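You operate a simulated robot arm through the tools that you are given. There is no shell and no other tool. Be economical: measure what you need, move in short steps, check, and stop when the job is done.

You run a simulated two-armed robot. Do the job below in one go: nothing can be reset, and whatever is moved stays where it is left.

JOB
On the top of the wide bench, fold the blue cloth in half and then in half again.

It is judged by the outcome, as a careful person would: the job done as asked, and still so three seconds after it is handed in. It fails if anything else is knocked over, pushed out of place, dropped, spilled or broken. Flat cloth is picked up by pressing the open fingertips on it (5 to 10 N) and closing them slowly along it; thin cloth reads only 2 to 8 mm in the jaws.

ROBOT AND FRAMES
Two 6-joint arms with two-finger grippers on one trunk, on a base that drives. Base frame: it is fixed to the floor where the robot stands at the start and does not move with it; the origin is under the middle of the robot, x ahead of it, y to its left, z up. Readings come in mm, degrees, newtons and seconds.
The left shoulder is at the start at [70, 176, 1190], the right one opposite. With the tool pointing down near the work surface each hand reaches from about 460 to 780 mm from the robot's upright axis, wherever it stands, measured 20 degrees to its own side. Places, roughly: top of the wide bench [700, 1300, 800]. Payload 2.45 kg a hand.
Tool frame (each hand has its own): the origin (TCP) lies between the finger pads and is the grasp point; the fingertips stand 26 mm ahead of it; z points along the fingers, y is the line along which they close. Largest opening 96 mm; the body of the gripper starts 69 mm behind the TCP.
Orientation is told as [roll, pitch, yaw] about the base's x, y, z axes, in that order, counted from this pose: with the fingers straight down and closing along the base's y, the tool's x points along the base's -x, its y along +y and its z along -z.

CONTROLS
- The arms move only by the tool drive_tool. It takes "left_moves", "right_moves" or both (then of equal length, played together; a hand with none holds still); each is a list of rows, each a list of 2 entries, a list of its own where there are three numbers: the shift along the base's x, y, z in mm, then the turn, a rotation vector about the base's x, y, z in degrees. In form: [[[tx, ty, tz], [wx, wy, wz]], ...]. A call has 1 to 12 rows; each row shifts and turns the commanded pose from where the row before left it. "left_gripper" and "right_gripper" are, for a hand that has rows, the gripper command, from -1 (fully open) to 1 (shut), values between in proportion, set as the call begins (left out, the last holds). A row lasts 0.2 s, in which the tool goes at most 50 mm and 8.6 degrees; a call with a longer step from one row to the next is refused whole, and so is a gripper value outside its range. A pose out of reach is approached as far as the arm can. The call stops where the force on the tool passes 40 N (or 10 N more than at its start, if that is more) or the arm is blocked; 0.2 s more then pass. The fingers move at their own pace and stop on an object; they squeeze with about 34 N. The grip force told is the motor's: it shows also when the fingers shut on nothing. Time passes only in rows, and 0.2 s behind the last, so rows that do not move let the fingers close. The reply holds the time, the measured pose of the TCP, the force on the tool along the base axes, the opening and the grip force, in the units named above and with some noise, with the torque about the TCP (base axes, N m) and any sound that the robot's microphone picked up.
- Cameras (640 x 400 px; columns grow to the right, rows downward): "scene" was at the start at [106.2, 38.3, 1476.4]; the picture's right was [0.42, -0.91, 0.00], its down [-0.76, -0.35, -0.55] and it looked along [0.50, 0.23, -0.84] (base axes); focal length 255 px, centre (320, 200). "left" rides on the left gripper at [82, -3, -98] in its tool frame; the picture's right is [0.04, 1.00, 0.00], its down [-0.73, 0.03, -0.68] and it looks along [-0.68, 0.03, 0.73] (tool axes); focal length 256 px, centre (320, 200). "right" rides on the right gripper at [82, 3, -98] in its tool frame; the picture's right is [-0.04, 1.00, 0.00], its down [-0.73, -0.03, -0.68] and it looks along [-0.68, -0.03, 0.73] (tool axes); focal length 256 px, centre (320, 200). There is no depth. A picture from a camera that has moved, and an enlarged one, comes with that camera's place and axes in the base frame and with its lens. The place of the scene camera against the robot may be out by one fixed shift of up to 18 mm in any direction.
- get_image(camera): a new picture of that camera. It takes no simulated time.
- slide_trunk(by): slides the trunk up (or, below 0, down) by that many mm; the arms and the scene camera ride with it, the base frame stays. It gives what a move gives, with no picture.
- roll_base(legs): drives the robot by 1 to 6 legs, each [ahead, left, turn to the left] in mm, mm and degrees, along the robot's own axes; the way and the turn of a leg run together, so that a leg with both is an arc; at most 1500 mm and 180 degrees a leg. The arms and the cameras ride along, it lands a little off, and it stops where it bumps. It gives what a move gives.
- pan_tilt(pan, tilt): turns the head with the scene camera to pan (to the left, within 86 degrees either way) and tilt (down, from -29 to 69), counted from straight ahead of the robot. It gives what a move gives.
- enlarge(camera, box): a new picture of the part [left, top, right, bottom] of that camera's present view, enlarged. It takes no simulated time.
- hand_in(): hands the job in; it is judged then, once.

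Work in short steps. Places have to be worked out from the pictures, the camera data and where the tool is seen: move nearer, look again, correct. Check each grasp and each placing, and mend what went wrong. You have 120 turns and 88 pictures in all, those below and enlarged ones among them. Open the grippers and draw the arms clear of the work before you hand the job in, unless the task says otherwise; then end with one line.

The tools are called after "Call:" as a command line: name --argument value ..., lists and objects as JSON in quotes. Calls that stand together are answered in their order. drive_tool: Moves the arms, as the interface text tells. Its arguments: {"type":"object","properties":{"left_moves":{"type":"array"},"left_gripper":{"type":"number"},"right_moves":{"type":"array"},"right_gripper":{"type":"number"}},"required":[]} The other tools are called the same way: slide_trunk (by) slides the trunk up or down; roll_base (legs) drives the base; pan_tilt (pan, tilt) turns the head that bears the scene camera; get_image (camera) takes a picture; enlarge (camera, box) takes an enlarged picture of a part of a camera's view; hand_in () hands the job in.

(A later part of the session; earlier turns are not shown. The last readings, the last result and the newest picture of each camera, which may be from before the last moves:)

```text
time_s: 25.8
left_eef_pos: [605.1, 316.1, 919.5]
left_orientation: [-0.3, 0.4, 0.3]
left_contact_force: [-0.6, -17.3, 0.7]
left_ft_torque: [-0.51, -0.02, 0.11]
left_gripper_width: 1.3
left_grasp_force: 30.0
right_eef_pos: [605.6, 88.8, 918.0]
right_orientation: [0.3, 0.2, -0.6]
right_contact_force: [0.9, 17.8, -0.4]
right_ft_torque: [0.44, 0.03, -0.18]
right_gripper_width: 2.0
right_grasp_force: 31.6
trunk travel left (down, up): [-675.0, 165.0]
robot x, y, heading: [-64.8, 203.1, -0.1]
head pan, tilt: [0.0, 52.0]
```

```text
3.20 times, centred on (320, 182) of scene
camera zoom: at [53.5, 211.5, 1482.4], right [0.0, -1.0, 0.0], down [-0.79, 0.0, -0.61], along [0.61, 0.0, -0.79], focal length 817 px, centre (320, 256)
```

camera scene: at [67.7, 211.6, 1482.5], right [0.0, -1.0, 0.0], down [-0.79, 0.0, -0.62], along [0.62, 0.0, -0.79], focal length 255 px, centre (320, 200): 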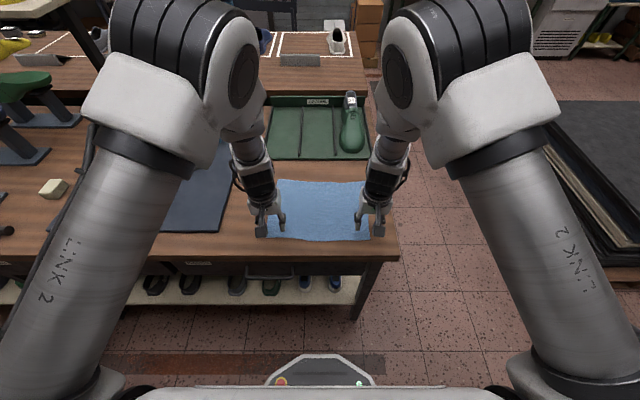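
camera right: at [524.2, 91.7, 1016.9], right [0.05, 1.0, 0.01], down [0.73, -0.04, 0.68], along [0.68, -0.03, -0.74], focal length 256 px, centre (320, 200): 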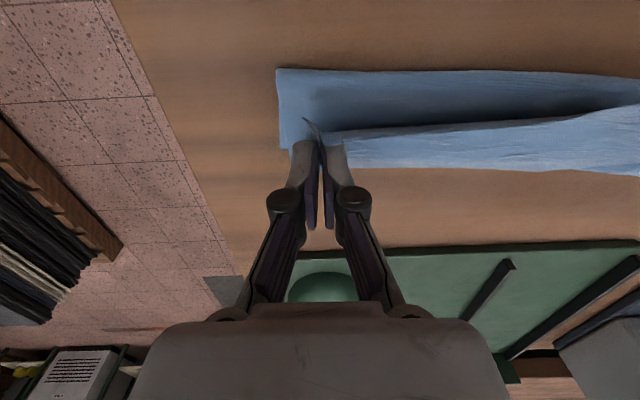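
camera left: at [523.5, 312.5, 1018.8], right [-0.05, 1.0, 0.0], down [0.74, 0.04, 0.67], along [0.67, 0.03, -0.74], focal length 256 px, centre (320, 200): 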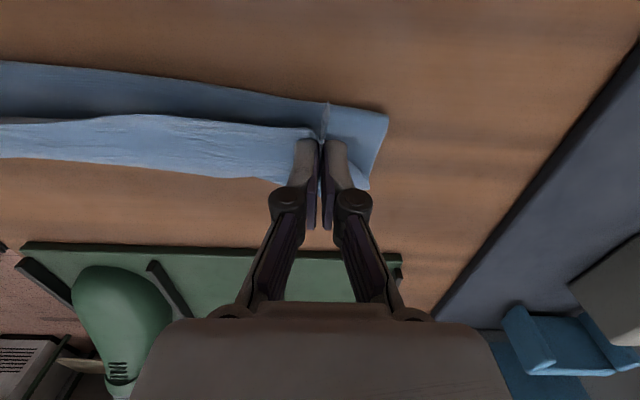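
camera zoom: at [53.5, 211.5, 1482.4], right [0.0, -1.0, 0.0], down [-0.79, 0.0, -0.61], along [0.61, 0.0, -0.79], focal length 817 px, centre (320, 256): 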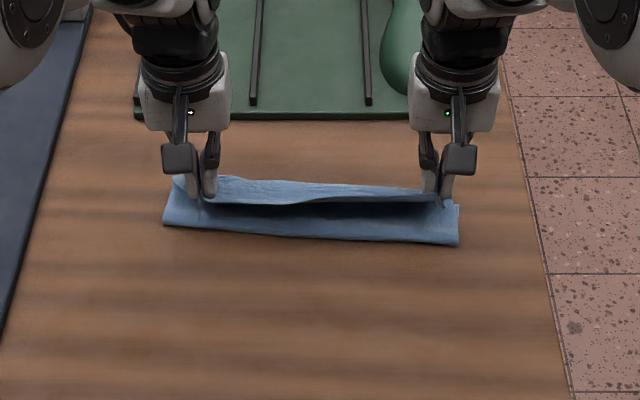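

The bottom layer's far edge now runs from about (624,58) to (659,357), so the cloth got pulled and yawed slightly because my arc was too high. I'll lay the loop back toward the robot, then bring the edge forward low so the fold splits evenly.

Call:
drive_tool --left_moves '[[[-18, 1, 0], [0, 0, 0]], [[-18, 1, 0], [0, 0, 0]], [[-18, 1, 0], [0, 0, 0]], [[-16, 1, 0], [0, 0, 0]], [[0, 0, 0], [0, 0, 0]], [[20, 0, 0], [0, 0, 0]], [[20, 0, -3], [0, 0, 0]], [[20, 0, -5], [0, 0, 0]], [[20, 0, -7], [0, 0, 0]], [[12, 0, -8], [0, 0, 0]], [[0, 0, -5], [0, 0, 0]], [[0, 0, 0], [0, 0, 0]]]' --right_moves '[[[-26, 1, 0], [0, 0, 0]], [[-26, 1, 0], [0, 0, 0]], [[-26, 1, 0], [0, 0, 0]], [[-27, 1, 0], [0, 0, 0]], [[0, 0, 0], [0, 0, 0]], [[20, 0, 0], [0, 0, 0]], [[20, 0, -3], [0, 0, 0]], [[20, 0, -5], [0, 0, 0]], [[20, 0, -7], [0, 0, 0]], [[12, 0, -8], [0, 0, 0]], [[0, 0, -5], [0, 0, 0]], [[0, 0, 0], [0, 0, 0]]]'

Call:
get_image --camera "left"

Call:
get_image --camera "right"

Call:
enlarge --camera "scene" --box '[220, 120, 420, 245]'

```text
time_s: 28.4
left_eef_pos: [625.9, 319.3, 892.9]
left_orientation: [-0.3, 0.3, 0.2]
left_contact_force: [-4.5, -24.0, 0.2]
left_ft_torque: [-0.62, 0.13, 0.06]
left_gripper_width: 2.1
left_grasp_force: 31.9
right_eef_pos: [592.2, 91.7, 891.7]
right_orientation: [0.5, 0.0, -0.6]
right_contact_force: [4.5, 23.2, 0.2]
right_ft_torque: [0.61, -0.09, -0.25]
right_gripper_width: 2.7
right_grasp_force: 32.4
trunk travel left (down, up): [-675.0, 165.0]
robot x, y, heading: [-64.1, 202.9, 0.2]
head pan, tilt: [0.0, 52.0]
```

```text
55 pictures are left
camera left: at [544.5, 315.8, 991.6], right [-0.05, 1.0, 0.0], down [0.74, 0.04, 0.67], along [0.67, 0.03, -0.74], focal length 256 px, centre (320, 200)
```

left: 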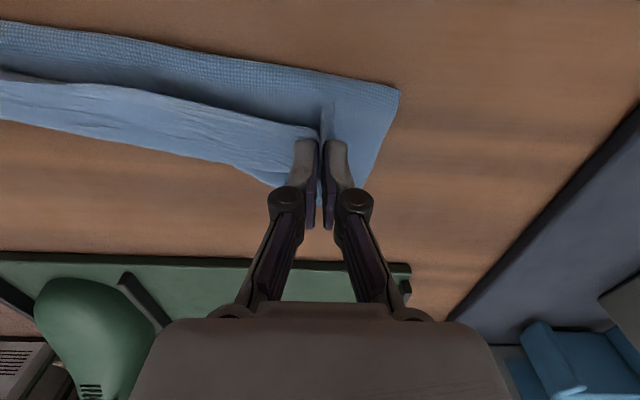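

```text
54 pictures are left
camera right: at [510.8, 95.4, 990.3], right [0.05, 1.0, 0.01], down [0.73, -0.04, 0.68], along [0.68, -0.03, -0.74], focal length 256 px, centre (320, 200)
```

right: 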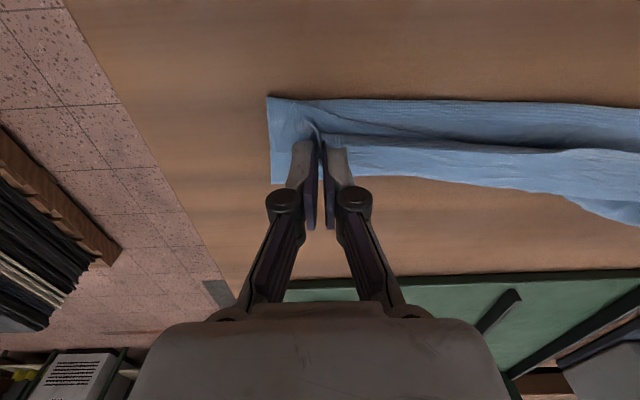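

```text
3.20 times, centred on (320, 182) of scene
camera zoom: at [52.2, 211.6, 1482.5], right [0.0, -1.0, 0.0], down [-0.79, 0.0, -0.62], along [0.62, 0.0, -0.79], focal length 817 px, centre (320, 256)
```

zoom: 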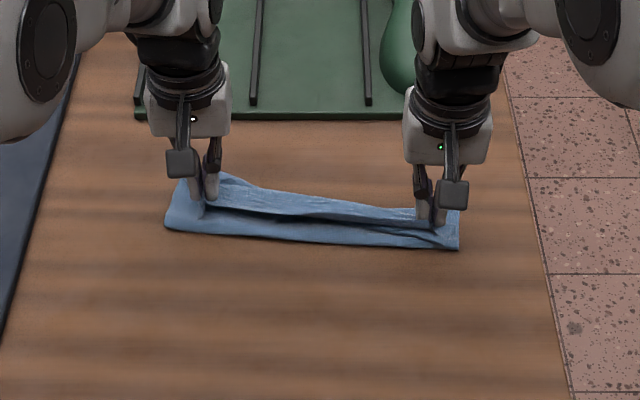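

The geometry is ambiguous: the strip could be the bottom layer or the top edge folded back. I'll zoom in.

Call:
enlarge --camera "right" --box '[250, 70, 640, 250]'

Call:
enlarge --camera "left" --box '[0, 0, 420, 220]'

```text
1.64 times, centred on (445, 160) of right
camera zoom: at [510.8, 95.4, 990.3], right [0.05, 1.0, 0.01], down [0.73, -0.04, 0.68], along [0.68, -0.03, -0.74], focal length 420 px, centre (115, 266)
```

zoom: 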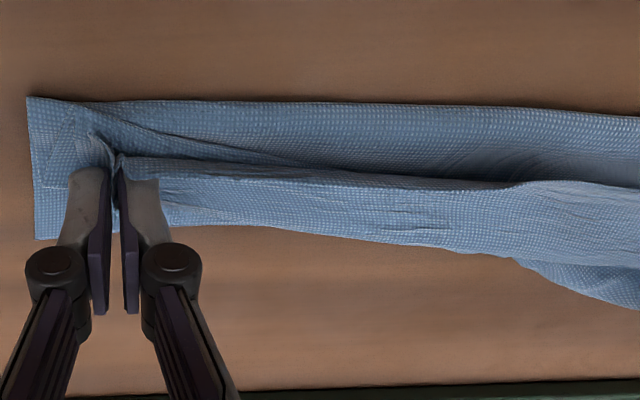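

```text
1.52 times, centred on (210, 110) of left
camera zoom: at [544.5, 315.8, 991.6], right [-0.05, 1.0, 0.0], down [0.74, 0.04, 0.67], along [0.67, 0.03, -0.74], focal length 390 px, centre (488, 337)
```

zoom: 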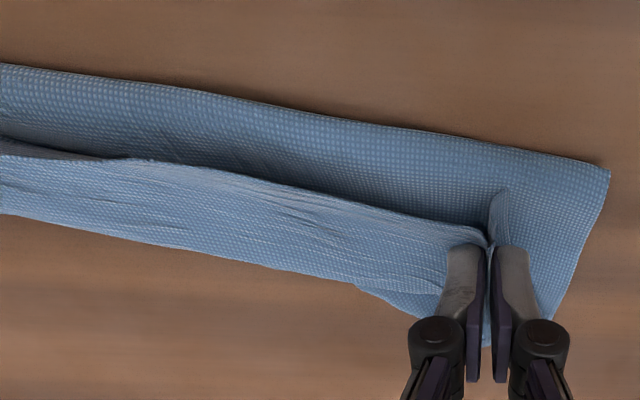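

The strip is the held edge curling forward over the top layer, because the pads keep the cloth's original direction. Folding the far edge toward the robot lets me pitch the wrists and avoid that curl. I'll lift and lay the near edge back flat first.

Call:
drive_tool --left_moves '[[[-5, -1, 20], [0, 0, 0]], [[-15, 0, 20], [0, 0, 0]], [[-25, 0, 10], [0, 0, 0]], [[-15, 0, 0], [0, 0, 0]], [[0, 0, 0], [0, 0, 0]]]' --right_moves '[[[-5, 1, 20], [0, 0, 0]], [[-15, 0, 20], [0, 0, 0]], [[-25, 0, 10], [0, 0, 0]], [[-15, 0, 0], [0, 0, 0]], [[0, 0, 0], [0, 0, 0]]]'

Call:
roll_base --legs '[[-90, 10, 0]]'

Call:
get_image --camera "left"

Call:
get_image --camera "right"

```text
time_s: 29.6
left_eef_pos: [565.2, 318.9, 943.2]
left_orientation: [-0.4, 0.2, 0.3]
left_contact_force: [-3.0, -18.9, 0.2]
left_ft_torque: [-0.48, 0.15, 0.1]
left_gripper_width: 1.5
left_grasp_force: 29.3
right_eef_pos: [533.0, 93.5, 941.6]
right_orientation: [0.3, 0.1, -0.7]
right_contact_force: [2.1, 18.5, -0.7]
right_ft_torque: [0.48, -0.08, -0.19]
right_gripper_width: 2.3
right_grasp_force: 31.5
trunk travel left (down, up): [-675.0, 165.0]
robot x, y, heading: [-67.6, 203.8, 0.2]
head pan, tilt: [0.0, 52.0]
```

```text
time_s: 30.7
left_eef_pos: [475.0, 327.3, 942.9]
left_orientation: [-0.3, 0.3, 0.3]
left_contact_force: [-2.8, -18.6, 1.2]
left_ft_torque: [-0.41, 0.04, 0.11]
left_gripper_width: 1.9
left_grasp_force: 32.2
right_eef_pos: [443.7, 101.3, 941.3]
right_orientation: [0.4, 0.2, -0.9]
right_contact_force: [3.8, 17.9, 1.7]
right_ft_torque: [0.47, -0.1, -0.18]
right_gripper_width: 2.2
right_grasp_force: 33.3
trunk travel left (down, up): [-675.0, 165.0]
robot x, y, heading: [-155.8, 215.8, 0.1]
head pan, tilt: [0.0, 52.0]
```

```text
50 pictures are left
camera left: at [393.5, 324.0, 1042.4], right [-0.04, 1.0, 0.0], down [0.74, 0.04, 0.67], along [0.67, 0.03, -0.74], focal length 256 px, centre (320, 200)
```

left: 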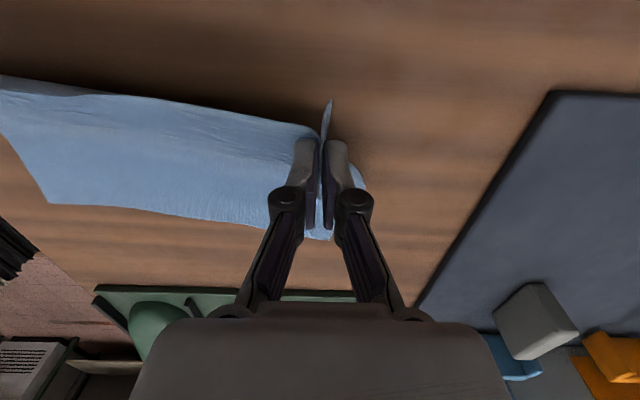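

```text
49 pictures are left
camera right: at [361.6, 105.5, 1039.9], right [0.05, 1.0, 0.01], down [0.73, -0.04, 0.68], along [0.68, -0.03, -0.74], focal length 256 px, centre (320, 200)
```

right: 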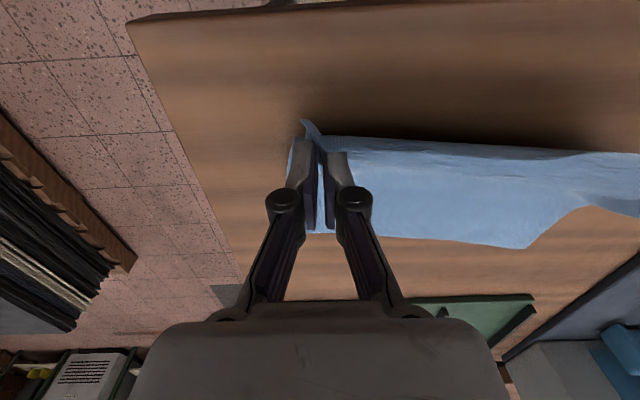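

The cloth slid back toward the robot, with its far edge now near x 585–625. I'll lay the near edge down about 15 mm inside the bench's front edge (x≈380), then later pull the cloth forward from the far side.

Call:
drive_tool --left_moves '[[[-10, 0, -15], [0, 0, 0]], [[-10, 0, -15], [0, 0, 0]], [[-10, -1, -15], [0, 0, 0]], [[-2, -1, -12], [0, 0, 0]], [[0, 0, -6], [0, 0, 0]], [[0, 0, 0], [0, 0, 0]]]' --right_moves '[[[-10, 0, -15], [0, 0, 0]], [[-10, 0, -15], [0, 0, 0]], [[-10, 1, -15], [0, 0, 0]], [[-2, 1, -12], [0, 0, 0]], [[0, 0, -5], [0, 0, 0]], [[0, 0, 0], [0, 0, 0]]]'

Call:
drive_tool --left_moves '[[[0, 0, 0], [0, 0, 0]], [[0, 0, 0], [0, 0, 0]], [[0, 0, 30], [0, 0, 0]], [[0, 0, 40], [0, 0, 0]], [[0, 0, 40], [0, 0, 0]]]' --right_moves '[[[0, 0, 0], [0, 0, 0]], [[0, 0, 0], [0, 0, 0]], [[0, 0, 30], [0, 0, 0]], [[0, 0, 40], [0, 0, 0]], [[0, 0, 40], [0, 0, 0]]]' --left_gripper 0.2 --right_gripper 0.2

Call:
get_image --camera "scene"

Call:
get_image --camera "right"

Call:
get_image --camera "left"

```text
time_s: 32.1
left_eef_pos: [440.7, 326.8, 880.1]
left_orientation: [-0.2, 0.3, 0.2]
left_contact_force: [0.9, -1.6, 0.1]
left_ft_torque: [-0.07, 0.06, -0.03]
left_gripper_width: 4.4
left_grasp_force: 31.2
right_eef_pos: [410.1, 105.0, 879.2]
right_orientation: [0.4, 0.2, -0.8]
right_contact_force: [1.1, 1.9, 0.4]
right_ft_torque: [0.05, -0.04, -0.01]
right_gripper_width: 3.8
right_grasp_force: 30.6
trunk travel left (down, up): [-675.0, 165.0]
robot x, y, heading: [-159.8, 209.6, -0.1]
head pan, tilt: [0.0, 52.0]
```

```text
time_s: 33.3
left_eef_pos: [440.6, 326.1, 992.1]
left_orientation: [-0.2, 0.3, 0.2]
left_contact_force: [-0.3, -0.7, 0.0]
left_ft_torque: [-0.03, -0.02, -0.01]
left_gripper_width: 38.4
left_grasp_force: 0.1
right_eef_pos: [408.0, 101.6, 984.7]
right_orientation: [1.4, 1.3, -1.8]
right_contact_force: [-0.1, 0.0, 0.4]
right_ft_torque: [0.0, 0.0, 0.0]
right_gripper_width: 38.2
right_grasp_force: 0.1
trunk travel left (down, up): [-675.0, 165.0]
robot x, y, heading: [-157.1, 213.1, 0.0]
head pan, tilt: [0.0, 52.0]
```

```text
48 pictures are left
camera scene: at [-39.6, 220.9, 1482.5], right [0.0, -1.0, 0.0], down [-0.79, 0.0, -0.62], along [0.62, 0.0, -0.79], focal length 255 px, centre (320, 200)
```

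scene: 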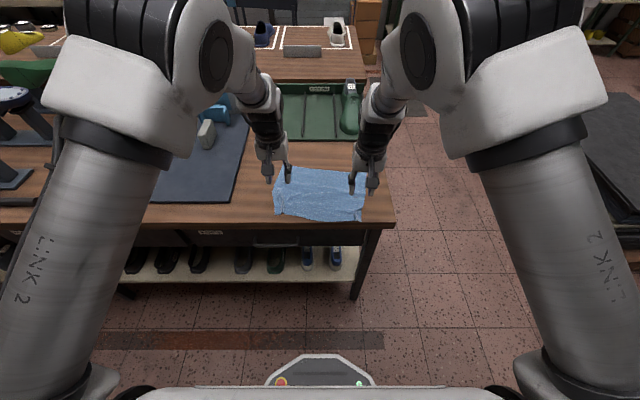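

```text
47 pictures are left
camera right: at [328.7, 103.8, 1083.9], right [0.07, 1.0, 0.02], down [0.75, -0.07, 0.66], along [0.66, -0.03, -0.75], focal length 256 px, centre (320, 200)
```

right: 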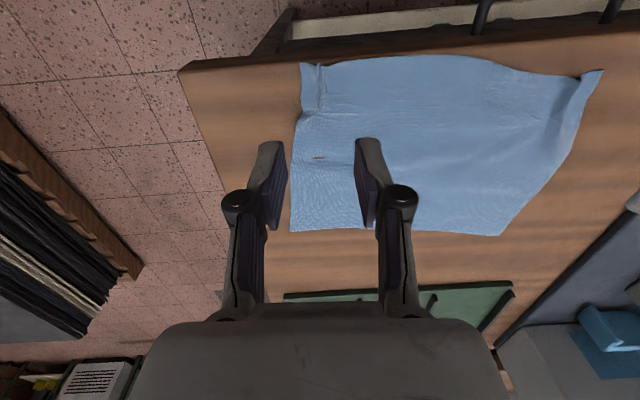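

```text
46 pictures are left
camera left: at [359.7, 320.3, 1090.5], right [-0.04, 1.0, 0.0], down [0.74, 0.04, 0.68], along [0.67, 0.03, -0.74], focal length 256 px, centre (320, 200)
```

left: 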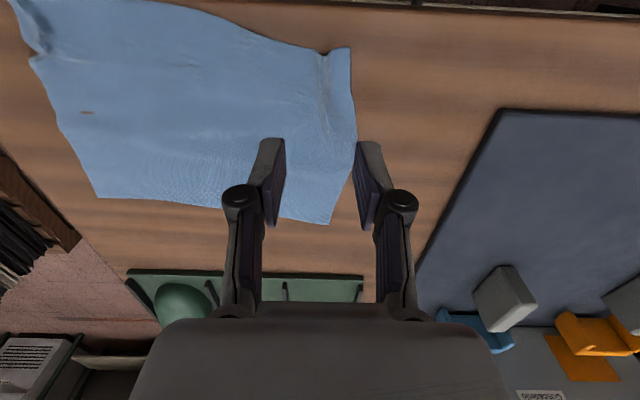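

The cloth lies open again with corners at about A(619,344), B(584,52), C(385,90) and D(407,346). I'll roll forward 80 mm and bring the hands over the far corners with jaws at about 31 mm.

Call:
roll_base --legs '[[80, -8, 0]]'

Call:
drive_tool --left_moves '[[[22, -2, -10], [0, 0, 0]], [[22, -2, -10], [0, 0, 0]], [[22, -2, -30], [0, 0, 0]], [[22, -2, -30], [0, 0, 0]], [[0, 0, 0], [0, 0, 0]]]' --right_moves '[[[24, -1, -8], [-0.3, -0.3, 0.4]], [[24, -1, -8], [-0.3, -0.3, 0.4]], [[23, -1, -30], [-0.3, -0.3, 0.4]], [[23, -2, -30], [-0.3, -0.3, 0.4]], [[0, 0, 0], [0, 0, 0]]]' --left_gripper 0.35 --right_gripper 0.35

Call:
get_image --camera "left"

Call:
get_image --camera "right"

```text
time_s: 34.4
left_eef_pos: [522.5, 317.2, 991.2]
left_orientation: [-0.2, 0.3, 0.3]
left_contact_force: [0.5, -0.8, 0.3]
left_ft_torque: [-0.02, 0.01, -0.03]
left_gripper_width: 38.5
left_grasp_force: 0.1
right_eef_pos: [491.7, 93.1, 987.7]
right_orientation: [1.2, 0.6, -1.9]
right_contact_force: [0.8, 0.2, -0.3]
right_ft_torque: [-0.01, 0.02, 0.01]
right_gripper_width: 38.2
right_grasp_force: 0.1
trunk travel left (down, up): [-675.0, 165.0]
robot x, y, heading: [-73.5, 204.3, -0.2]
head pan, tilt: [0.0, 52.0]
```

```text
time_s: 35.6
left_eef_pos: [609.8, 307.9, 911.6]
left_orientation: [-0.3, 0.2, 0.4]
left_contact_force: [0.1, -0.8, 1.1]
left_ft_torque: [-0.02, -0.03, -0.01]
left_gripper_width: 31.2
left_grasp_force: 0.0
right_eef_pos: [588.1, 91.5, 911.8]
right_orientation: [0.3, -0.5, -0.2]
right_contact_force: [-0.4, -0.5, 0.6]
right_ft_torque: [0.0, -0.02, 0.03]
right_gripper_width: 31.2
right_grasp_force: 0.1
trunk travel left (down, up): [-675.0, 165.0]
robot x, y, heading: [-73.7, 201.7, -0.1]
head pan, tilt: [0.0, 52.0]
```

```text
45 pictures are left
camera left: at [528.7, 305.1, 1011.4], right [-0.05, 1.0, 0.0], down [0.74, 0.04, 0.68], along [0.68, 0.03, -0.74], focal length 256 px, centre (320, 200)
```

left: 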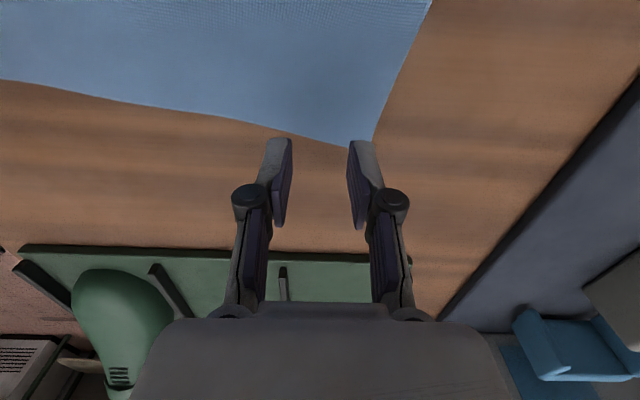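

```text
44 pictures are left
camera right: at [505.0, 92.7, 1009.3], right [0.05, 1.0, 0.01], down [0.73, -0.04, 0.69], along [0.69, -0.03, -0.73], focal length 256 px, centre (320, 200)
```

right: 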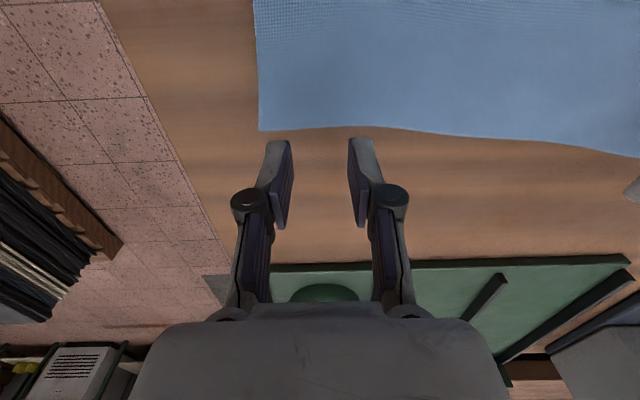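

Hands are close. I'll shift the right 8 mm back and lower both onto the cloth in steps.

Call:
drive_tool --left_moves '[[[-1, 0, -10], [0, 0, 0]], [[0, 0, -10], [0, 0, 0]], [[0, 0, -10], [0, 0, 0]], [[0, 0, -4.5], [0, 0, 0]], [[0, 0, 0], [0, 0, 0]]]' --right_moves '[[[-4, -2, -10], [0, 0, 0]], [[-4, -2, -10], [0, 0, 0]], [[0, 0, -10], [0, 0, 0]], [[0, 0, -4.5], [0, 0, 0]], [[0, 0, 0], [0, 0, 0]]]'

```text
time_s: 36.8
left_eef_pos: [610.2, 308.6, 878.1]
left_orientation: [-0.2, 0.3, 0.3]
left_contact_force: [-0.7, 0.3, 4.0]
left_ft_torque: [0.11, 0.01, 0.01]
left_gripper_width: 31.2
left_grasp_force: 0.1
right_eef_pos: [578.0, 84.2, 876.5]
right_orientation: [0.4, -0.6, -0.2]
right_contact_force: [-0.3, 0.4, 1.0]
right_ft_torque: [-0.01, 0.03, -0.02]
right_gripper_width: 30.9
right_grasp_force: 0.1
trunk travel left (down, up): [-675.0, 165.0]
robot x, y, heading: [-73.4, 205.2, 0.1]
head pan, tilt: [0.0, 52.0]
```

Light contact now. I'll press about 2 mm further and begin closing.

Call:
drive_tool --left_moves '[[[0, 0, -1], [0, 0, 0]], [[0, 0, -0.8], [0, 0, 0]], [[0, 0, 0], [0, 0, 0]]]' --right_moves '[[[0, 0, -1.4], [0, 0, 0]], [[0, 0, -1], [0, 0, 0]], [[0, 0, 0], [0, 0, 0]]]'

Call:
drive_tool --left_moves '[[[0, 0, 0], [0, 0, 0]], [[0, 0, 0], [0, 0, 0]]]' --right_moves '[[[0, 0, 0], [0, 0, 0]], [[0, 0, 0], [0, 0, 0]]]' --left_gripper 0.55 --right_gripper 0.55

Call:
drive_tool --left_moves '[[[0, 0, 0], [0, 0, 0]], [[0, 0, 0], [0, 0, 0]]]' --right_moves '[[[0, 0, 0], [0, 0, 0]], [[0, 0, 0], [0, 0, 0]]]' --left_gripper 0.72 --right_gripper 0.72

```text
time_s: 37.6
left_eef_pos: [609.2, 308.7, 876.9]
left_orientation: [-0.4, 0.2, 0.3]
left_contact_force: [1.4, 0.7, 7.0]
left_ft_torque: [0.14, -0.05, -0.03]
left_gripper_width: 31.3
left_grasp_force: 0.5
right_eef_pos: [576.2, 84.8, 877.0]
right_orientation: [0.3, -0.8, -0.2]
right_contact_force: [1.1, -0.1, 14.7]
right_ft_torque: [0.0, 0.02, 0.02]
right_gripper_width: 28.9
right_grasp_force: 0.0
trunk travel left (down, up): [-675.0, 165.0]
robot x, y, heading: [-73.2, 203.3, 0.0]
head pan, tilt: [0.0, 52.0]
```

```text
time_s: 38.2
left_eef_pos: [607.9, 308.5, 877.1]
left_orientation: [-0.3, 0.2, 0.3]
left_contact_force: [-2.0, 0.4, 10.2]
left_ft_torque: [0.04, 0.04, 0.0]
left_gripper_width: 22.5
left_grasp_force: 0.0
right_eef_pos: [575.9, 85.6, 875.3]
right_orientation: [0.2, -0.6, -0.3]
right_contact_force: [-0.4, 2.5, 14.6]
right_ft_torque: [0.17, 0.04, 0.01]
right_gripper_width: 22.4
right_grasp_force: 6.4
trunk travel left (down, up): [-675.0, 165.0]
robot x, y, heading: [-75.4, 206.6, -0.3]
head pan, tilt: [0.0, 52.0]
```

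```text
time_s: 38.8
left_eef_pos: [608.5, 309.2, 876.4]
left_orientation: [-0.3, 0.2, 0.3]
left_contact_force: [-1.2, -0.8, 4.6]
left_ft_torque: [-0.04, 0.02, -0.02]
left_gripper_width: 13.0
left_grasp_force: 0.0
right_eef_pos: [576.6, 85.3, 876.0]
right_orientation: [0.2, -0.7, -0.3]
right_contact_force: [0.1, 1.1, 18.0]
right_ft_torque: [0.14, 0.02, 0.01]
right_gripper_width: 12.2
right_grasp_force: 0.1
trunk travel left (down, up): [-675.0, 165.0]
robot x, y, heading: [-73.5, 206.6, -0.2]
head pan, tilt: [0.0, 52.0]
```

Left force is dropping, so I'll press it down 1.3 mm more and then close both.

Call:
drive_tool --left_moves '[[[0, 0, -1.3], [0, 0, 0]], [[0, 0, 0], [0, 0, 0]]]' --right_moves '[[[0, 0, -0.4], [0, 0, 0]], [[0, 0, 0], [0, 0, 0]]]' --left_gripper 0.86 --right_gripper 0.86

Call:
drive_tool --left_moves '[[[0, 0, 0], [0, 0, 0]], [[0, 0, 0], [0, 0, 0]], [[0, 0, 0], [0, 0, 0]]]' --right_moves '[[[0, 0, 0], [0, 0, 0]], [[0, 0, 0], [0, 0, 0]], [[0, 0, 0], [0, 0, 0]]]' --left_gripper 1 --right_gripper 1

Call:
drive_tool --left_moves '[[[0, 0, 5], [0, 0, 0]], [[0, 0, 5], [0, 0, 0]], [[0, 0, 0], [0, 0, 0]]]' --right_moves '[[[0, 0, 5], [0, 0, 0]], [[0, 0, 5], [0, 0, 0]], [[0, 0, 0], [0, 0, 0]]]'

Call:
get_image --camera "left"

Call:
get_image --camera "right"

```text
time_s: 39.4
left_eef_pos: [606.8, 309.5, 876.1]
left_orientation: [-0.3, 0.1, 0.3]
left_contact_force: [-1.3, -1.3, 12.3]
left_ft_torque: [0.01, -0.01, -0.01]
left_gripper_width: 5.2
left_grasp_force: 0.1
right_eef_pos: [576.5, 84.3, 877.1]
right_orientation: [0.3, -0.8, -0.2]
right_contact_force: [3.6, 1.7, 18.3]
right_ft_torque: [0.05, -0.04, -0.03]
right_gripper_width: 6.3
right_grasp_force: 0.1
trunk travel left (down, up): [-675.0, 165.0]
robot x, y, heading: [-74.5, 202.4, -0.1]
head pan, tilt: [0.0, 52.0]
```

```text
time_s: 40.2
left_eef_pos: [607.4, 308.8, 875.4]
left_orientation: [-0.4, 0.1, 0.3]
left_contact_force: [2.1, 0.0, 9.4]
left_ft_torque: [0.03, -0.08, 0.02]
left_gripper_width: 0.0
left_grasp_force: 28.9
right_eef_pos: [576.2, 84.1, 876.9]
right_orientation: [0.3, -0.6, -0.3]
right_contact_force: [0.8, 0.4, 25.4]
right_ft_torque: [-0.03, 0.05, 0.0]
right_gripper_width: 1.9
right_grasp_force: 29.1
trunk travel left (down, up): [-675.0, 165.0]
robot x, y, heading: [-75.4, 204.7, 0.2]
head pan, tilt: [0.0, 52.0]
```

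```text
time_s: 41.0
left_eef_pos: [610.5, 309.1, 883.6]
left_orientation: [-0.3, 0.4, 0.3]
left_contact_force: [0.4, 0.4, -0.8]
left_ft_torque: [0.02, 0.02, -0.03]
left_gripper_width: 0.1
left_grasp_force: 28.9
right_eef_pos: [577.8, 84.2, 884.6]
right_orientation: [0.3, -0.6, -0.3]
right_contact_force: [-0.2, -0.3, 5.7]
right_ft_torque: [0.01, -0.04, -0.03]
right_gripper_width: 5.0
right_grasp_force: 31.2
trunk travel left (down, up): [-675.0, 165.0]
robot x, y, heading: [-75.0, 208.3, -0.2]
head pan, tilt: [0.0, 52.0]
```

```text
43 pictures are left
camera left: at [529.1, 304.6, 982.4], right [-0.05, 1.0, 0.0], down [0.74, 0.04, 0.67], along [0.67, 0.03, -0.74], focal length 256 px, centre (320, 200)
```

left: 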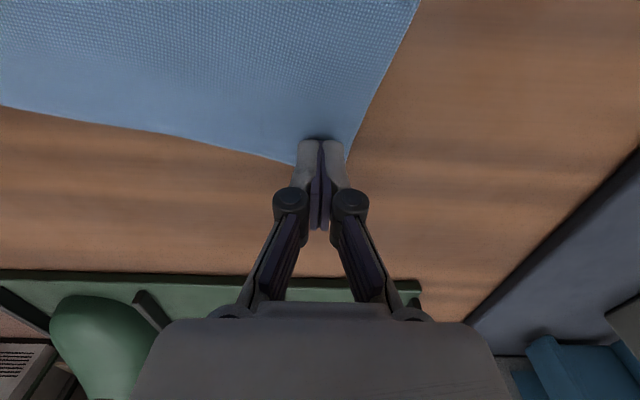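

```text
42 pictures are left
camera right: at [495.9, 87.3, 981.2], right [0.05, 1.0, 0.0], down [0.73, -0.04, 0.68], along [0.68, -0.03, -0.73], focal length 256 px, centre (320, 200)
```

right: 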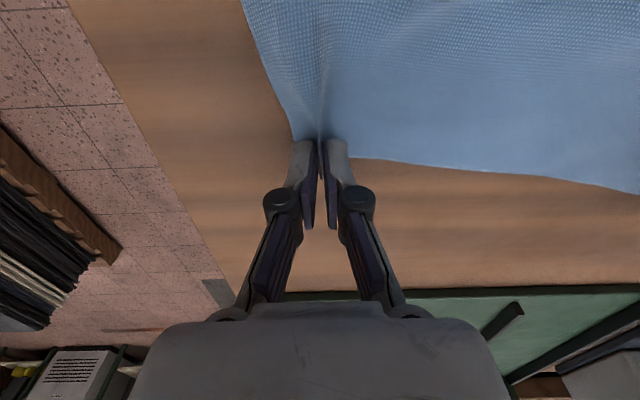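

Right holds (5 mm), left slipped. I'll retry the left slightly farther onto the cloth with a firmer press.

Call:
drive_tool --left_moves '[[[-6, 0, 2], [0, 0, 0]], [[0, 0, 0], [0, 0, 0]], [[0, 0, -5], [0, 0, 0]], [[0, 0, -5], [0, 0, 0]], [[0, 0, 0], [0, 0, 0]]]' --left_gripper 0.35

Call:
drive_tool --left_moves '[[[0, 0, -1.5], [0, 0, 0]], [[0, 0, 0], [0, 0, 0]]]'

```text
time_s: 42.2
left_eef_pos: [603.7, 308.3, 878.0]
left_orientation: [-0.2, 0.1, 0.3]
left_contact_force: [2.1, 0.6, 11.1]
left_ft_torque: [-0.27, -0.15, 0.06]
left_gripper_width: 30.9
left_grasp_force: 0.1
right_eef_pos: [576.0, 84.8, 885.5]
right_orientation: [0.3, -0.6, -0.3]
right_contact_force: [0.4, 1.5, -0.4]
right_ft_torque: [0.02, -0.03, 0.01]
right_gripper_width: 4.0
right_grasp_force: 38.4
trunk travel left (down, up): [-675.0, 165.0]
robot x, y, heading: [-73.2, 205.8, -0.2]
head pan, tilt: [0.0, 52.0]
```

```text
time_s: 42.8
left_eef_pos: [603.8, 308.0, 876.3]
left_orientation: [-0.3, -0.1, 0.2]
left_contact_force: [6.9, -2.8, 20.7]
left_ft_torque: [-0.21, -0.28, -0.05]
left_gripper_width: 35.7
left_grasp_force: 2.4
right_eef_pos: [577.7, 83.4, 884.6]
right_orientation: [0.3, -0.6, -0.3]
right_contact_force: [-0.5, 2.6, 2.7]
right_ft_torque: [0.02, -0.02, 0.01]
right_gripper_width: 1.3
right_grasp_force: 32.1
trunk travel left (down, up): [-675.0, 165.0]
robot x, y, heading: [-75.1, 205.5, -0.2]
head pan, tilt: [0.0, 52.0]
```

About 20 N on the left now. I'll close in steps.

Call:
drive_tool --left_moves '[[[0, 0, 0], [0, 0, 0]], [[0, 0, 0], [0, 0, 0]]]' --left_gripper 0.55

Call:
drive_tool --left_moves '[[[0, 0, 0], [0, 0, 0]], [[0, 0, 0], [0, 0, 0]]]' --left_gripper 0.72

Call:
drive_tool --left_moves '[[[0, 0, 0], [0, 0, 0]], [[0, 0, 0], [0, 0, 0]]]' --left_gripper 0.86

Call:
drive_tool --left_moves '[[[0, 0, 0], [0, 0, 0]], [[0, 0, 0], [0, 0, 0]]]' --left_gripper 1

```text
time_s: 43.4
left_eef_pos: [601.5, 308.0, 877.8]
left_orientation: [-0.3, 0.1, 0.3]
left_contact_force: [-0.3, -2.7, 30.0]
left_ft_torque: [-0.53, -0.12, -0.03]
left_gripper_width: 21.0
left_grasp_force: 0.1
right_eef_pos: [576.3, 84.8, 885.6]
right_orientation: [0.2, -0.7, -0.3]
right_contact_force: [0.7, 3.9, 1.0]
right_ft_torque: [0.35, -0.12, 0.0]
right_gripper_width: 0.6
right_grasp_force: 28.5
trunk travel left (down, up): [-675.0, 165.0]
robot x, y, heading: [-73.2, 203.8, -0.2]
head pan, tilt: [0.0, 52.0]
```

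```text
time_s: 44.0
left_eef_pos: [600.3, 308.8, 876.6]
left_orientation: [-0.2, 0.0, 0.2]
left_contact_force: [-1.9, -1.8, 31.0]
left_ft_torque: [-0.5, -0.07, -0.02]
left_gripper_width: 13.6
left_grasp_force: 0.1
right_eef_pos: [575.9, 84.2, 886.2]
right_orientation: [0.3, -0.7, -0.2]
right_contact_force: [1.6, 8.5, -0.3]
right_ft_torque: [0.3, 0.0, -0.04]
right_gripper_width: 1.6
right_grasp_force: 31.8
trunk travel left (down, up): [-675.0, 165.0]
robot x, y, heading: [-70.6, 205.4, 0.1]
head pan, tilt: [0.0, 52.0]
```

```text
time_s: 44.6
left_eef_pos: [602.0, 309.7, 876.1]
left_orientation: [-0.2, 0.1, 0.3]
left_contact_force: [-1.2, -4.1, 32.8]
left_ft_torque: [-0.4, -0.05, -0.04]
left_gripper_width: 6.9
left_grasp_force: 0.3
right_eef_pos: [576.0, 84.8, 885.8]
right_orientation: [0.3, -0.7, -0.3]
right_contact_force: [1.9, 9.8, 0.3]
right_ft_torque: [0.18, -0.05, -0.04]
right_gripper_width: 2.0
right_grasp_force: 32.8
trunk travel left (down, up): [-675.0, 165.0]
robot x, y, heading: [-77.0, 204.4, -0.3]
head pan, tilt: [0.0, 52.0]
```

```text
time_s: 45.2
left_eef_pos: [602.2, 308.0, 876.0]
left_orientation: [-0.2, 0.1, 0.3]
left_contact_force: [0.3, -10.9, 21.5]
left_ft_torque: [-0.56, 0.02, -0.07]
left_gripper_width: 2.9
left_grasp_force: 31.1
right_eef_pos: [575.2, 83.8, 886.4]
right_orientation: [0.3, -0.7, -0.2]
right_contact_force: [0.9, 7.1, 0.3]
right_ft_torque: [0.28, -0.04, -0.01]
right_gripper_width: 1.4
right_grasp_force: 31.7
trunk travel left (down, up): [-675.0, 165.0]
robot x, y, heading: [-74.6, 206.8, -0.2]
head pan, tilt: [0.0, 52.0]
```

Both far corners are held. I'll lift slightly and drag the whole cloth forward, squaring it up (right more than left), to flatten it and move it off the bench's front edge.

Call:
drive_tool --left_moves '[[[0, -1, 8], [0, 0, 0]], [[9, -1, 4], [0, 0, 0]], [[9, 0, 0], [0, 0, 0]], [[10, 0, 0], [0, 0, 0]], [[10, 0, 0], [0, 0, 0]], [[0, 0, 0], [0, 0, 0]]]' --right_moves '[[[4, 0, 0], [0, 0, 0]], [[15, 0, 2], [0, 0, 0]], [[15, 0, 0], [0, 0, 0]], [[15, 0, 0], [0, 0, 0]], [[15, 0, 0], [0, 0, 0]], [[0, 0, 0], [0, 0, 0]]]'

Call:
get_image --camera "scene"

Call:
get_image --camera "left"

Call:
get_image --camera "right"

```text
time_s: 46.6
left_eef_pos: [641.6, 306.8, 885.4]
left_orientation: [-0.3, 0.3, 0.4]
left_contact_force: [0.3, 0.4, -1.4]
left_ft_torque: [-0.01, 0.01, 0.02]
left_gripper_width: 0.8
left_grasp_force: 27.4
right_eef_pos: [641.0, 85.0, 887.1]
right_orientation: [0.3, -0.5, -0.4]
right_contact_force: [-0.2, -0.2, -1.1]
right_ft_torque: [-0.04, 0.03, -0.01]
right_gripper_width: 4.3
right_grasp_force: 32.0
trunk travel left (down, up): [-675.0, 165.0]
robot x, y, heading: [-75.5, 204.7, -0.2]
head pan, tilt: [0.0, 52.0]
```

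```text
41 pictures are left
camera scene: at [42.3, 213.5, 1482.6], right [0.0, -1.0, 0.0], down [-0.79, 0.0, -0.62], along [0.62, 0.0, -0.79], focal length 255 px, centre (320, 200)
```

scene: 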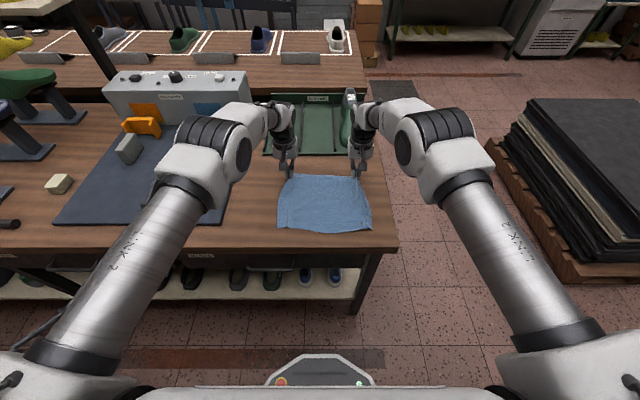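

```text
40 pictures are left
camera left: at [560.5, 303.4, 984.0], right [-0.05, 1.0, 0.0], down [0.74, 0.04, 0.67], along [0.67, 0.03, -0.74], focal length 256 px, centre (320, 200)
```

left: 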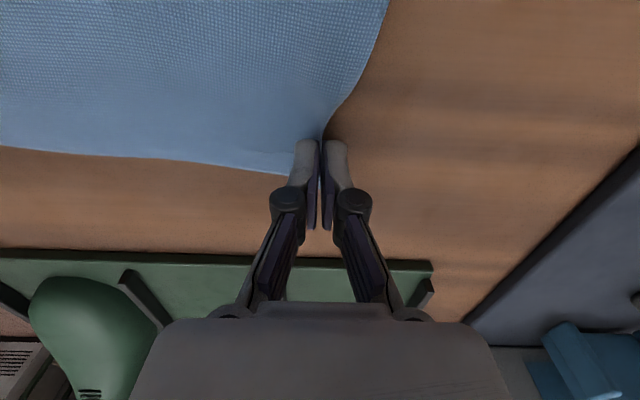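

```text
39 pictures are left
camera right: at [559.5, 86.9, 984.4], right [0.05, 1.0, 0.01], down [0.73, -0.04, 0.69], along [0.68, -0.03, -0.73], focal length 256 px, centre (320, 200)
```

right: 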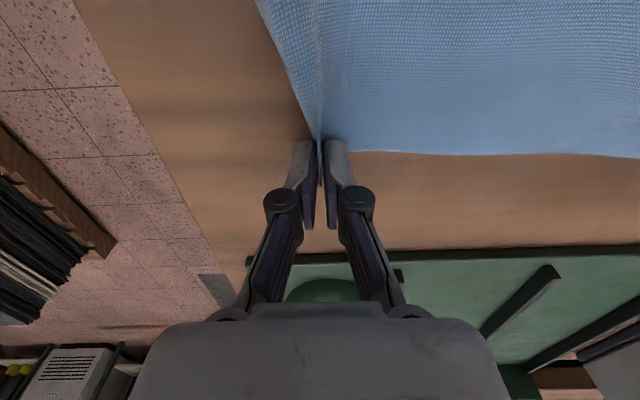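

The cloth is flat and square now, from near edge x≈433 to far edge ≈650, y≈60–340. I'll lift the far edge in a low arc and carry it back toward the robot with the base.

Call:
drive_tool --left_moves '[[[-8, 0, 15], [0, 0, 0]], [[-12, 0, 18], [0, 0, 0]], [[-15, 0, 14], [0, -8, 0]], [[-15, 0, 8], [0, -8, 0]], [[0, 0, 0], [0, 0, 0]]]' --right_moves '[[[-8, 0, 15], [0, 0, 0]], [[-12, 0, 18], [0, 0, 0]], [[-15, 0, 14], [0, -8, 0]], [[-15, 0, 8], [0, -8, 0]], [[0, 0, 0], [0, 0, 0]]]'

Call:
roll_base --legs '[[-110, 0, 0]]'

Call:
drive_tool --left_moves '[[[-8, 0, 0], [0, -8, 0]], [[-8, 0, -6], [0, -8, 0]], [[-8, 0, -8], [0, -8, 0]], [[-8, 0, -8], [0, -8, 0]], [[0, 0, 0], [0, 0, 0]]]' --right_moves '[[[-8, 0, 0], [0, -8, 0]], [[-8, 0, -6], [0, -8, 0]], [[-8, 0, -8], [0, -8, 0]], [[-8, 0, -8], [0, -8, 0]], [[0, 0, 0], [0, 0, 0]]]'

Call:
get_image --camera "scene"

Call:
get_image --camera "left"

```text
time_s: 47.8
left_eef_pos: [593.5, 306.9, 938.8]
left_orientation: [-0.3, -15.7, 0.3]
left_contact_force: [0.4, -0.3, -1.6]
left_ft_torque: [-0.01, 0.06, 0.0]
left_gripper_width: 5.0
left_grasp_force: 37.8
right_eef_pos: [593.0, 83.5, 941.2]
right_orientation: [0.3, -16.5, -0.3]
right_contact_force: [0.4, 0.5, 0.3]
right_ft_torque: [0.02, 0.05, -0.03]
right_gripper_width: 3.9
right_grasp_force: 38.1
trunk travel left (down, up): [-675.0, 165.0]
robot x, y, heading: [-73.5, 206.9, -0.1]
head pan, tilt: [0.0, 52.0]
```

```text
time_s: 49.0
left_eef_pos: [482.3, 307.0, 939.7]
left_orientation: [-0.4, -15.7, 0.4]
left_contact_force: [0.2, 0.0, 0.7]
left_ft_torque: [0.03, 0.05, 0.05]
left_gripper_width: 0.9
left_grasp_force: 27.5
right_eef_pos: [482.1, 84.6, 941.6]
right_orientation: [0.5, -16.5, -0.3]
right_contact_force: [-0.6, -0.4, 1.7]
right_ft_torque: [0.05, -0.04, 0.01]
right_gripper_width: 3.7
right_grasp_force: 29.6
trunk travel left (down, up): [-675.0, 165.0]
robot x, y, heading: [-186.0, 204.0, -0.2]
head pan, tilt: [0.0, 52.0]
```

```text
time_s: 50.2
left_eef_pos: [462.5, 291.9, 929.3]
left_orientation: [-6.5, -28.5, 1.0]
left_contact_force: [1.2, -1.0, -1.7]
left_ft_torque: [0.0, -0.02, -0.02]
left_gripper_width: 4.9
left_grasp_force: 38.6
left hand out of reach, approached as far as the arm can: row 2, 3, 4
right_eef_pos: [468.6, 99.6, 936.4]
right_orientation: [4.2, -27.3, -0.1]
right_contact_force: [-0.1, 0.5, 0.4]
right_ft_torque: [-0.01, 0.01, -0.03]
right_gripper_width: 1.9
right_grasp_force: 29.5
right hand out of reach, approached as far as the arm can: row 2, 3, 4
trunk travel left (down, up): [-675.0, 165.0]
robot x, y, heading: [-184.0, 206.7, -0.1]
head pan, tilt: [0.0, 52.0]
```

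```text
38 pictures are left
camera scene: at [-66.4, 213.7, 1482.5], right [0.0, -1.0, 0.0], down [-0.79, 0.0, -0.62], along [0.62, 0.0, -0.79], focal length 255 px, centre (320, 200)
```

scene: 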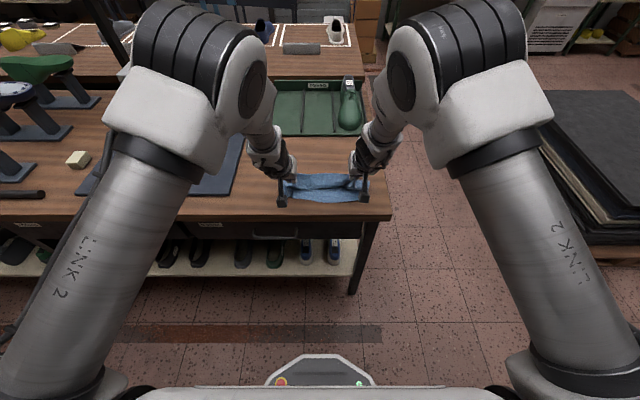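

```text
37 pictures are left
camera left: at [343.5, 298.1, 976.6], right [0.0, 0.99, -0.12], down [0.32, 0.11, 0.94], along [0.95, -0.04, -0.32], focal length 256 px, centre (320, 200)
```

left: 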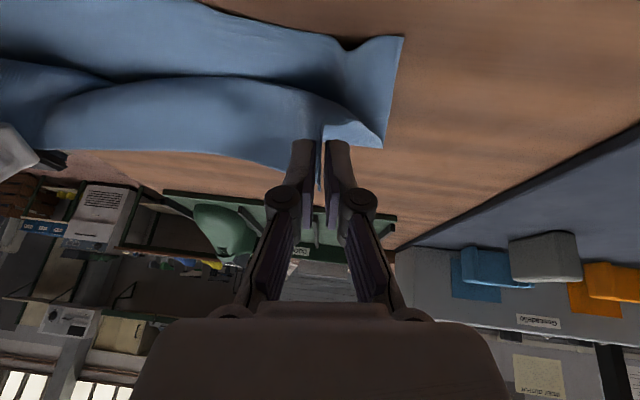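

The hands reached about 28° of pitch before the reach limit. I'll back the base a further 55 mm with the arms extended a bit, then add more pitch and level the roll.

Call:
roll_base --legs '[[-55, 0, 0]]'

Call:
drive_tool --left_moves '[[[4, 4, -4], [1.5, -4, 0]], [[4, 4, -4], [1.5, -4, 0]], [[3, 3, -4], [1.5, -4, 0]], [[3, 3, -4], [1.5, -4, 0]], [[0, 0, 0], [0, 0, 0]]]' --right_moves '[[[2, -4, -6], [-1, -4, 0]], [[2, -4, -6], [-1, -4, 0]], [[1, -3, -5], [-1, -4, 0]], [[1, -3, -5], [-1, -4, 0]], [[0, 0, 0], [0, 0, 0]]]'

Call:
get_image --camera "left"

Call:
enlarge --camera "scene" --box '[240, 120, 400, 220]'

```text
time_s: 51.1
left_eef_pos: [408.0, 294.0, 927.9]
left_orientation: [-6.5, -28.4, 1.1]
left_contact_force: [-0.2, 1.7, 2.8]
left_ft_torque: [0.03, -0.04, 0.02]
left_gripper_width: 0.6
left_grasp_force: 29.9
right_eef_pos: [413.9, 100.3, 935.2]
right_orientation: [4.3, -27.2, -0.2]
right_contact_force: [0.9, -0.4, -0.1]
right_ft_torque: [-0.04, 0.02, -0.01]
right_gripper_width: 4.6
right_grasp_force: 32.7
trunk travel left (down, up): [-675.0, 165.0]
robot x, y, heading: [-238.3, 204.7, 0.3]
head pan, tilt: [0.0, 52.0]
```

```text
time_s: 52.4
left_eef_pos: [415.5, 306.0, 929.6]
left_orientation: [-4.0, -35.8, 0.0]
left_contact_force: [0.7, -3.7, -0.9]
left_ft_torque: [-0.05, -0.04, -0.04]
left_gripper_width: 4.5
left_grasp_force: 31.0
left hand out of reach, approached as far as the arm can: row 2, 3, 4
right_eef_pos: [415.7, 100.0, 928.2]
right_orientation: [3.3, -35.6, 1.4]
right_contact_force: [-0.7, 5.0, 2.8]
right_ft_torque: [-0.01, 0.19, 0.05]
right_gripper_width: 0.7
right_grasp_force: 27.9
right hand out of reach, approached as far as the arm can: row 1, 2, 4
trunk travel left (down, up): [-675.0, 165.0]
robot x, y, heading: [-238.1, 204.4, 0.1]
head pan, tilt: [0.0, 52.0]
```

```text
36 pictures are left
camera left: at [292.0, 308.1, 962.2], right [0.01, 1.0, -0.08], down [0.2, 0.08, 0.98], along [0.98, -0.02, -0.2], focal length 256 px, centre (320, 200)
```

left: 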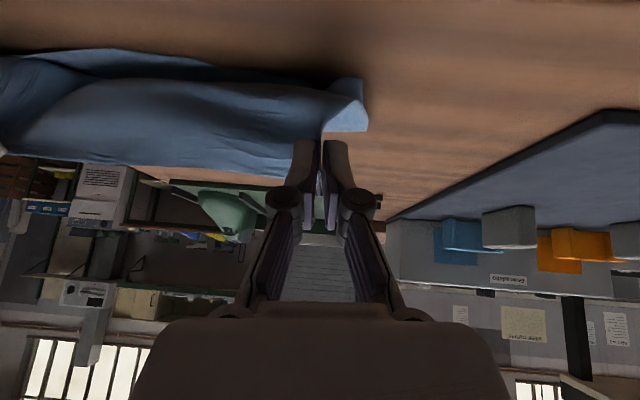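

```text
4.00 times, centred on (320, 170) of scene
camera zoom: at [-123.1, 214.1, 1482.7], right [0.0, -1.0, 0.0], down [-0.79, 0.0, -0.62], along [0.62, 0.0, -0.79], focal length 1022 px, centre (320, 320)
```

zoom: 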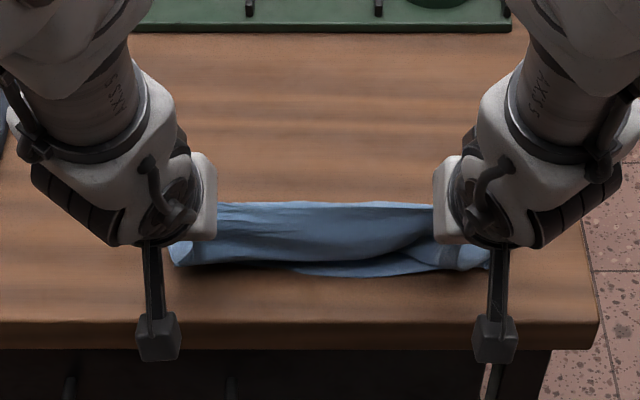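

The pitch is about 36°. I'll bring the held edge to just above the bottom layer's near edge (x≈455, low), ready to release with a pull toward the robot so the edge flips flat.

Call:
drive_tool --left_moves '[[[10, 0, -6], [1, 0, 0]], [[10, 0, -9], [1, 0, 0]], [[10, 0, -10], [1, 0, 0]], [[8, 0, -10], [1, 0, 0]], [[0, 0, 0], [0, 0, 0]]]' --right_moves '[[[10, -3, -6], [-1, 0, 0]], [[10, -3, -9], [-1, 0, 0]], [[10, -3, -10], [-1, 0, 0]], [[8, -3, -9], [0, 0, 0]], [[0, 0, 0], [0, 0, 0]]]'

Call:
get_image --camera "left"

Call:
get_image --camera "right"

```text
time_s: 53.5
left_eef_pos: [446.3, 296.9, 922.3]
left_orientation: [-0.7, -32.9, -3.0]
left_contact_force: [2.0, -17.2, 1.4]
left_ft_torque: [-0.38, -0.06, -0.33]
left_gripper_width: 1.5
left_grasp_force: 31.4
left hand out of reach, approached as far as the arm can: row 2, 3, 4
right_eef_pos: [465.0, 84.4, 923.9]
right_orientation: [0.6, -34.8, 3.6]
right_contact_force: [-2.6, 18.6, -1.0]
right_ft_torque: [0.26, 0.04, 0.46]
right_gripper_width: 3.3
right_grasp_force: 32.2
right hand out of reach, approached as far as the arm can: row 2, 3, 4
trunk travel left (down, up): [-675.0, 165.0]
robot x, y, heading: [-236.8, 207.6, 0.2]
head pan, tilt: [0.0, 52.0]
```

```text
34 pictures are left
camera left: at [325.1, 300.8, 961.4], right [0.03, 1.0, -0.03], down [0.25, 0.02, 0.97], along [0.97, -0.03, -0.25], focal length 256 px, centre (320, 200)
```

left: 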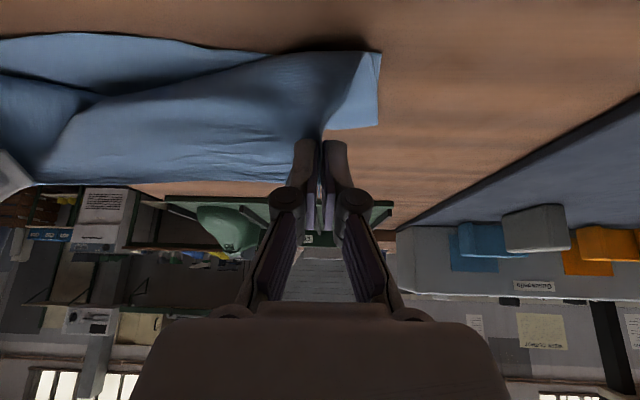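

```text
33 pictures are left
camera right: at [342.0, 78.4, 957.5], right [-0.04, 1.0, 0.03], down [0.22, -0.02, 0.98], along [0.98, 0.04, -0.22], focal length 256 px, centre (320, 200)
```

right: 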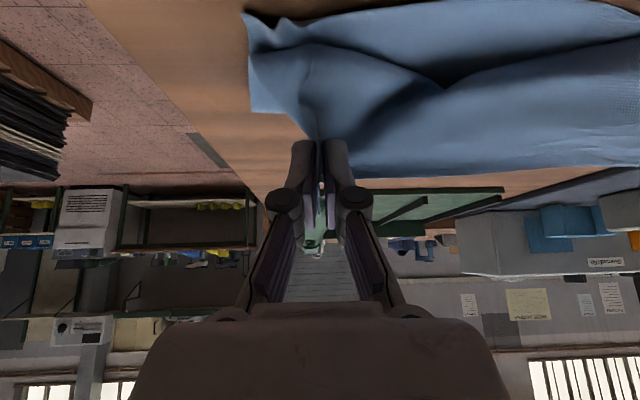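

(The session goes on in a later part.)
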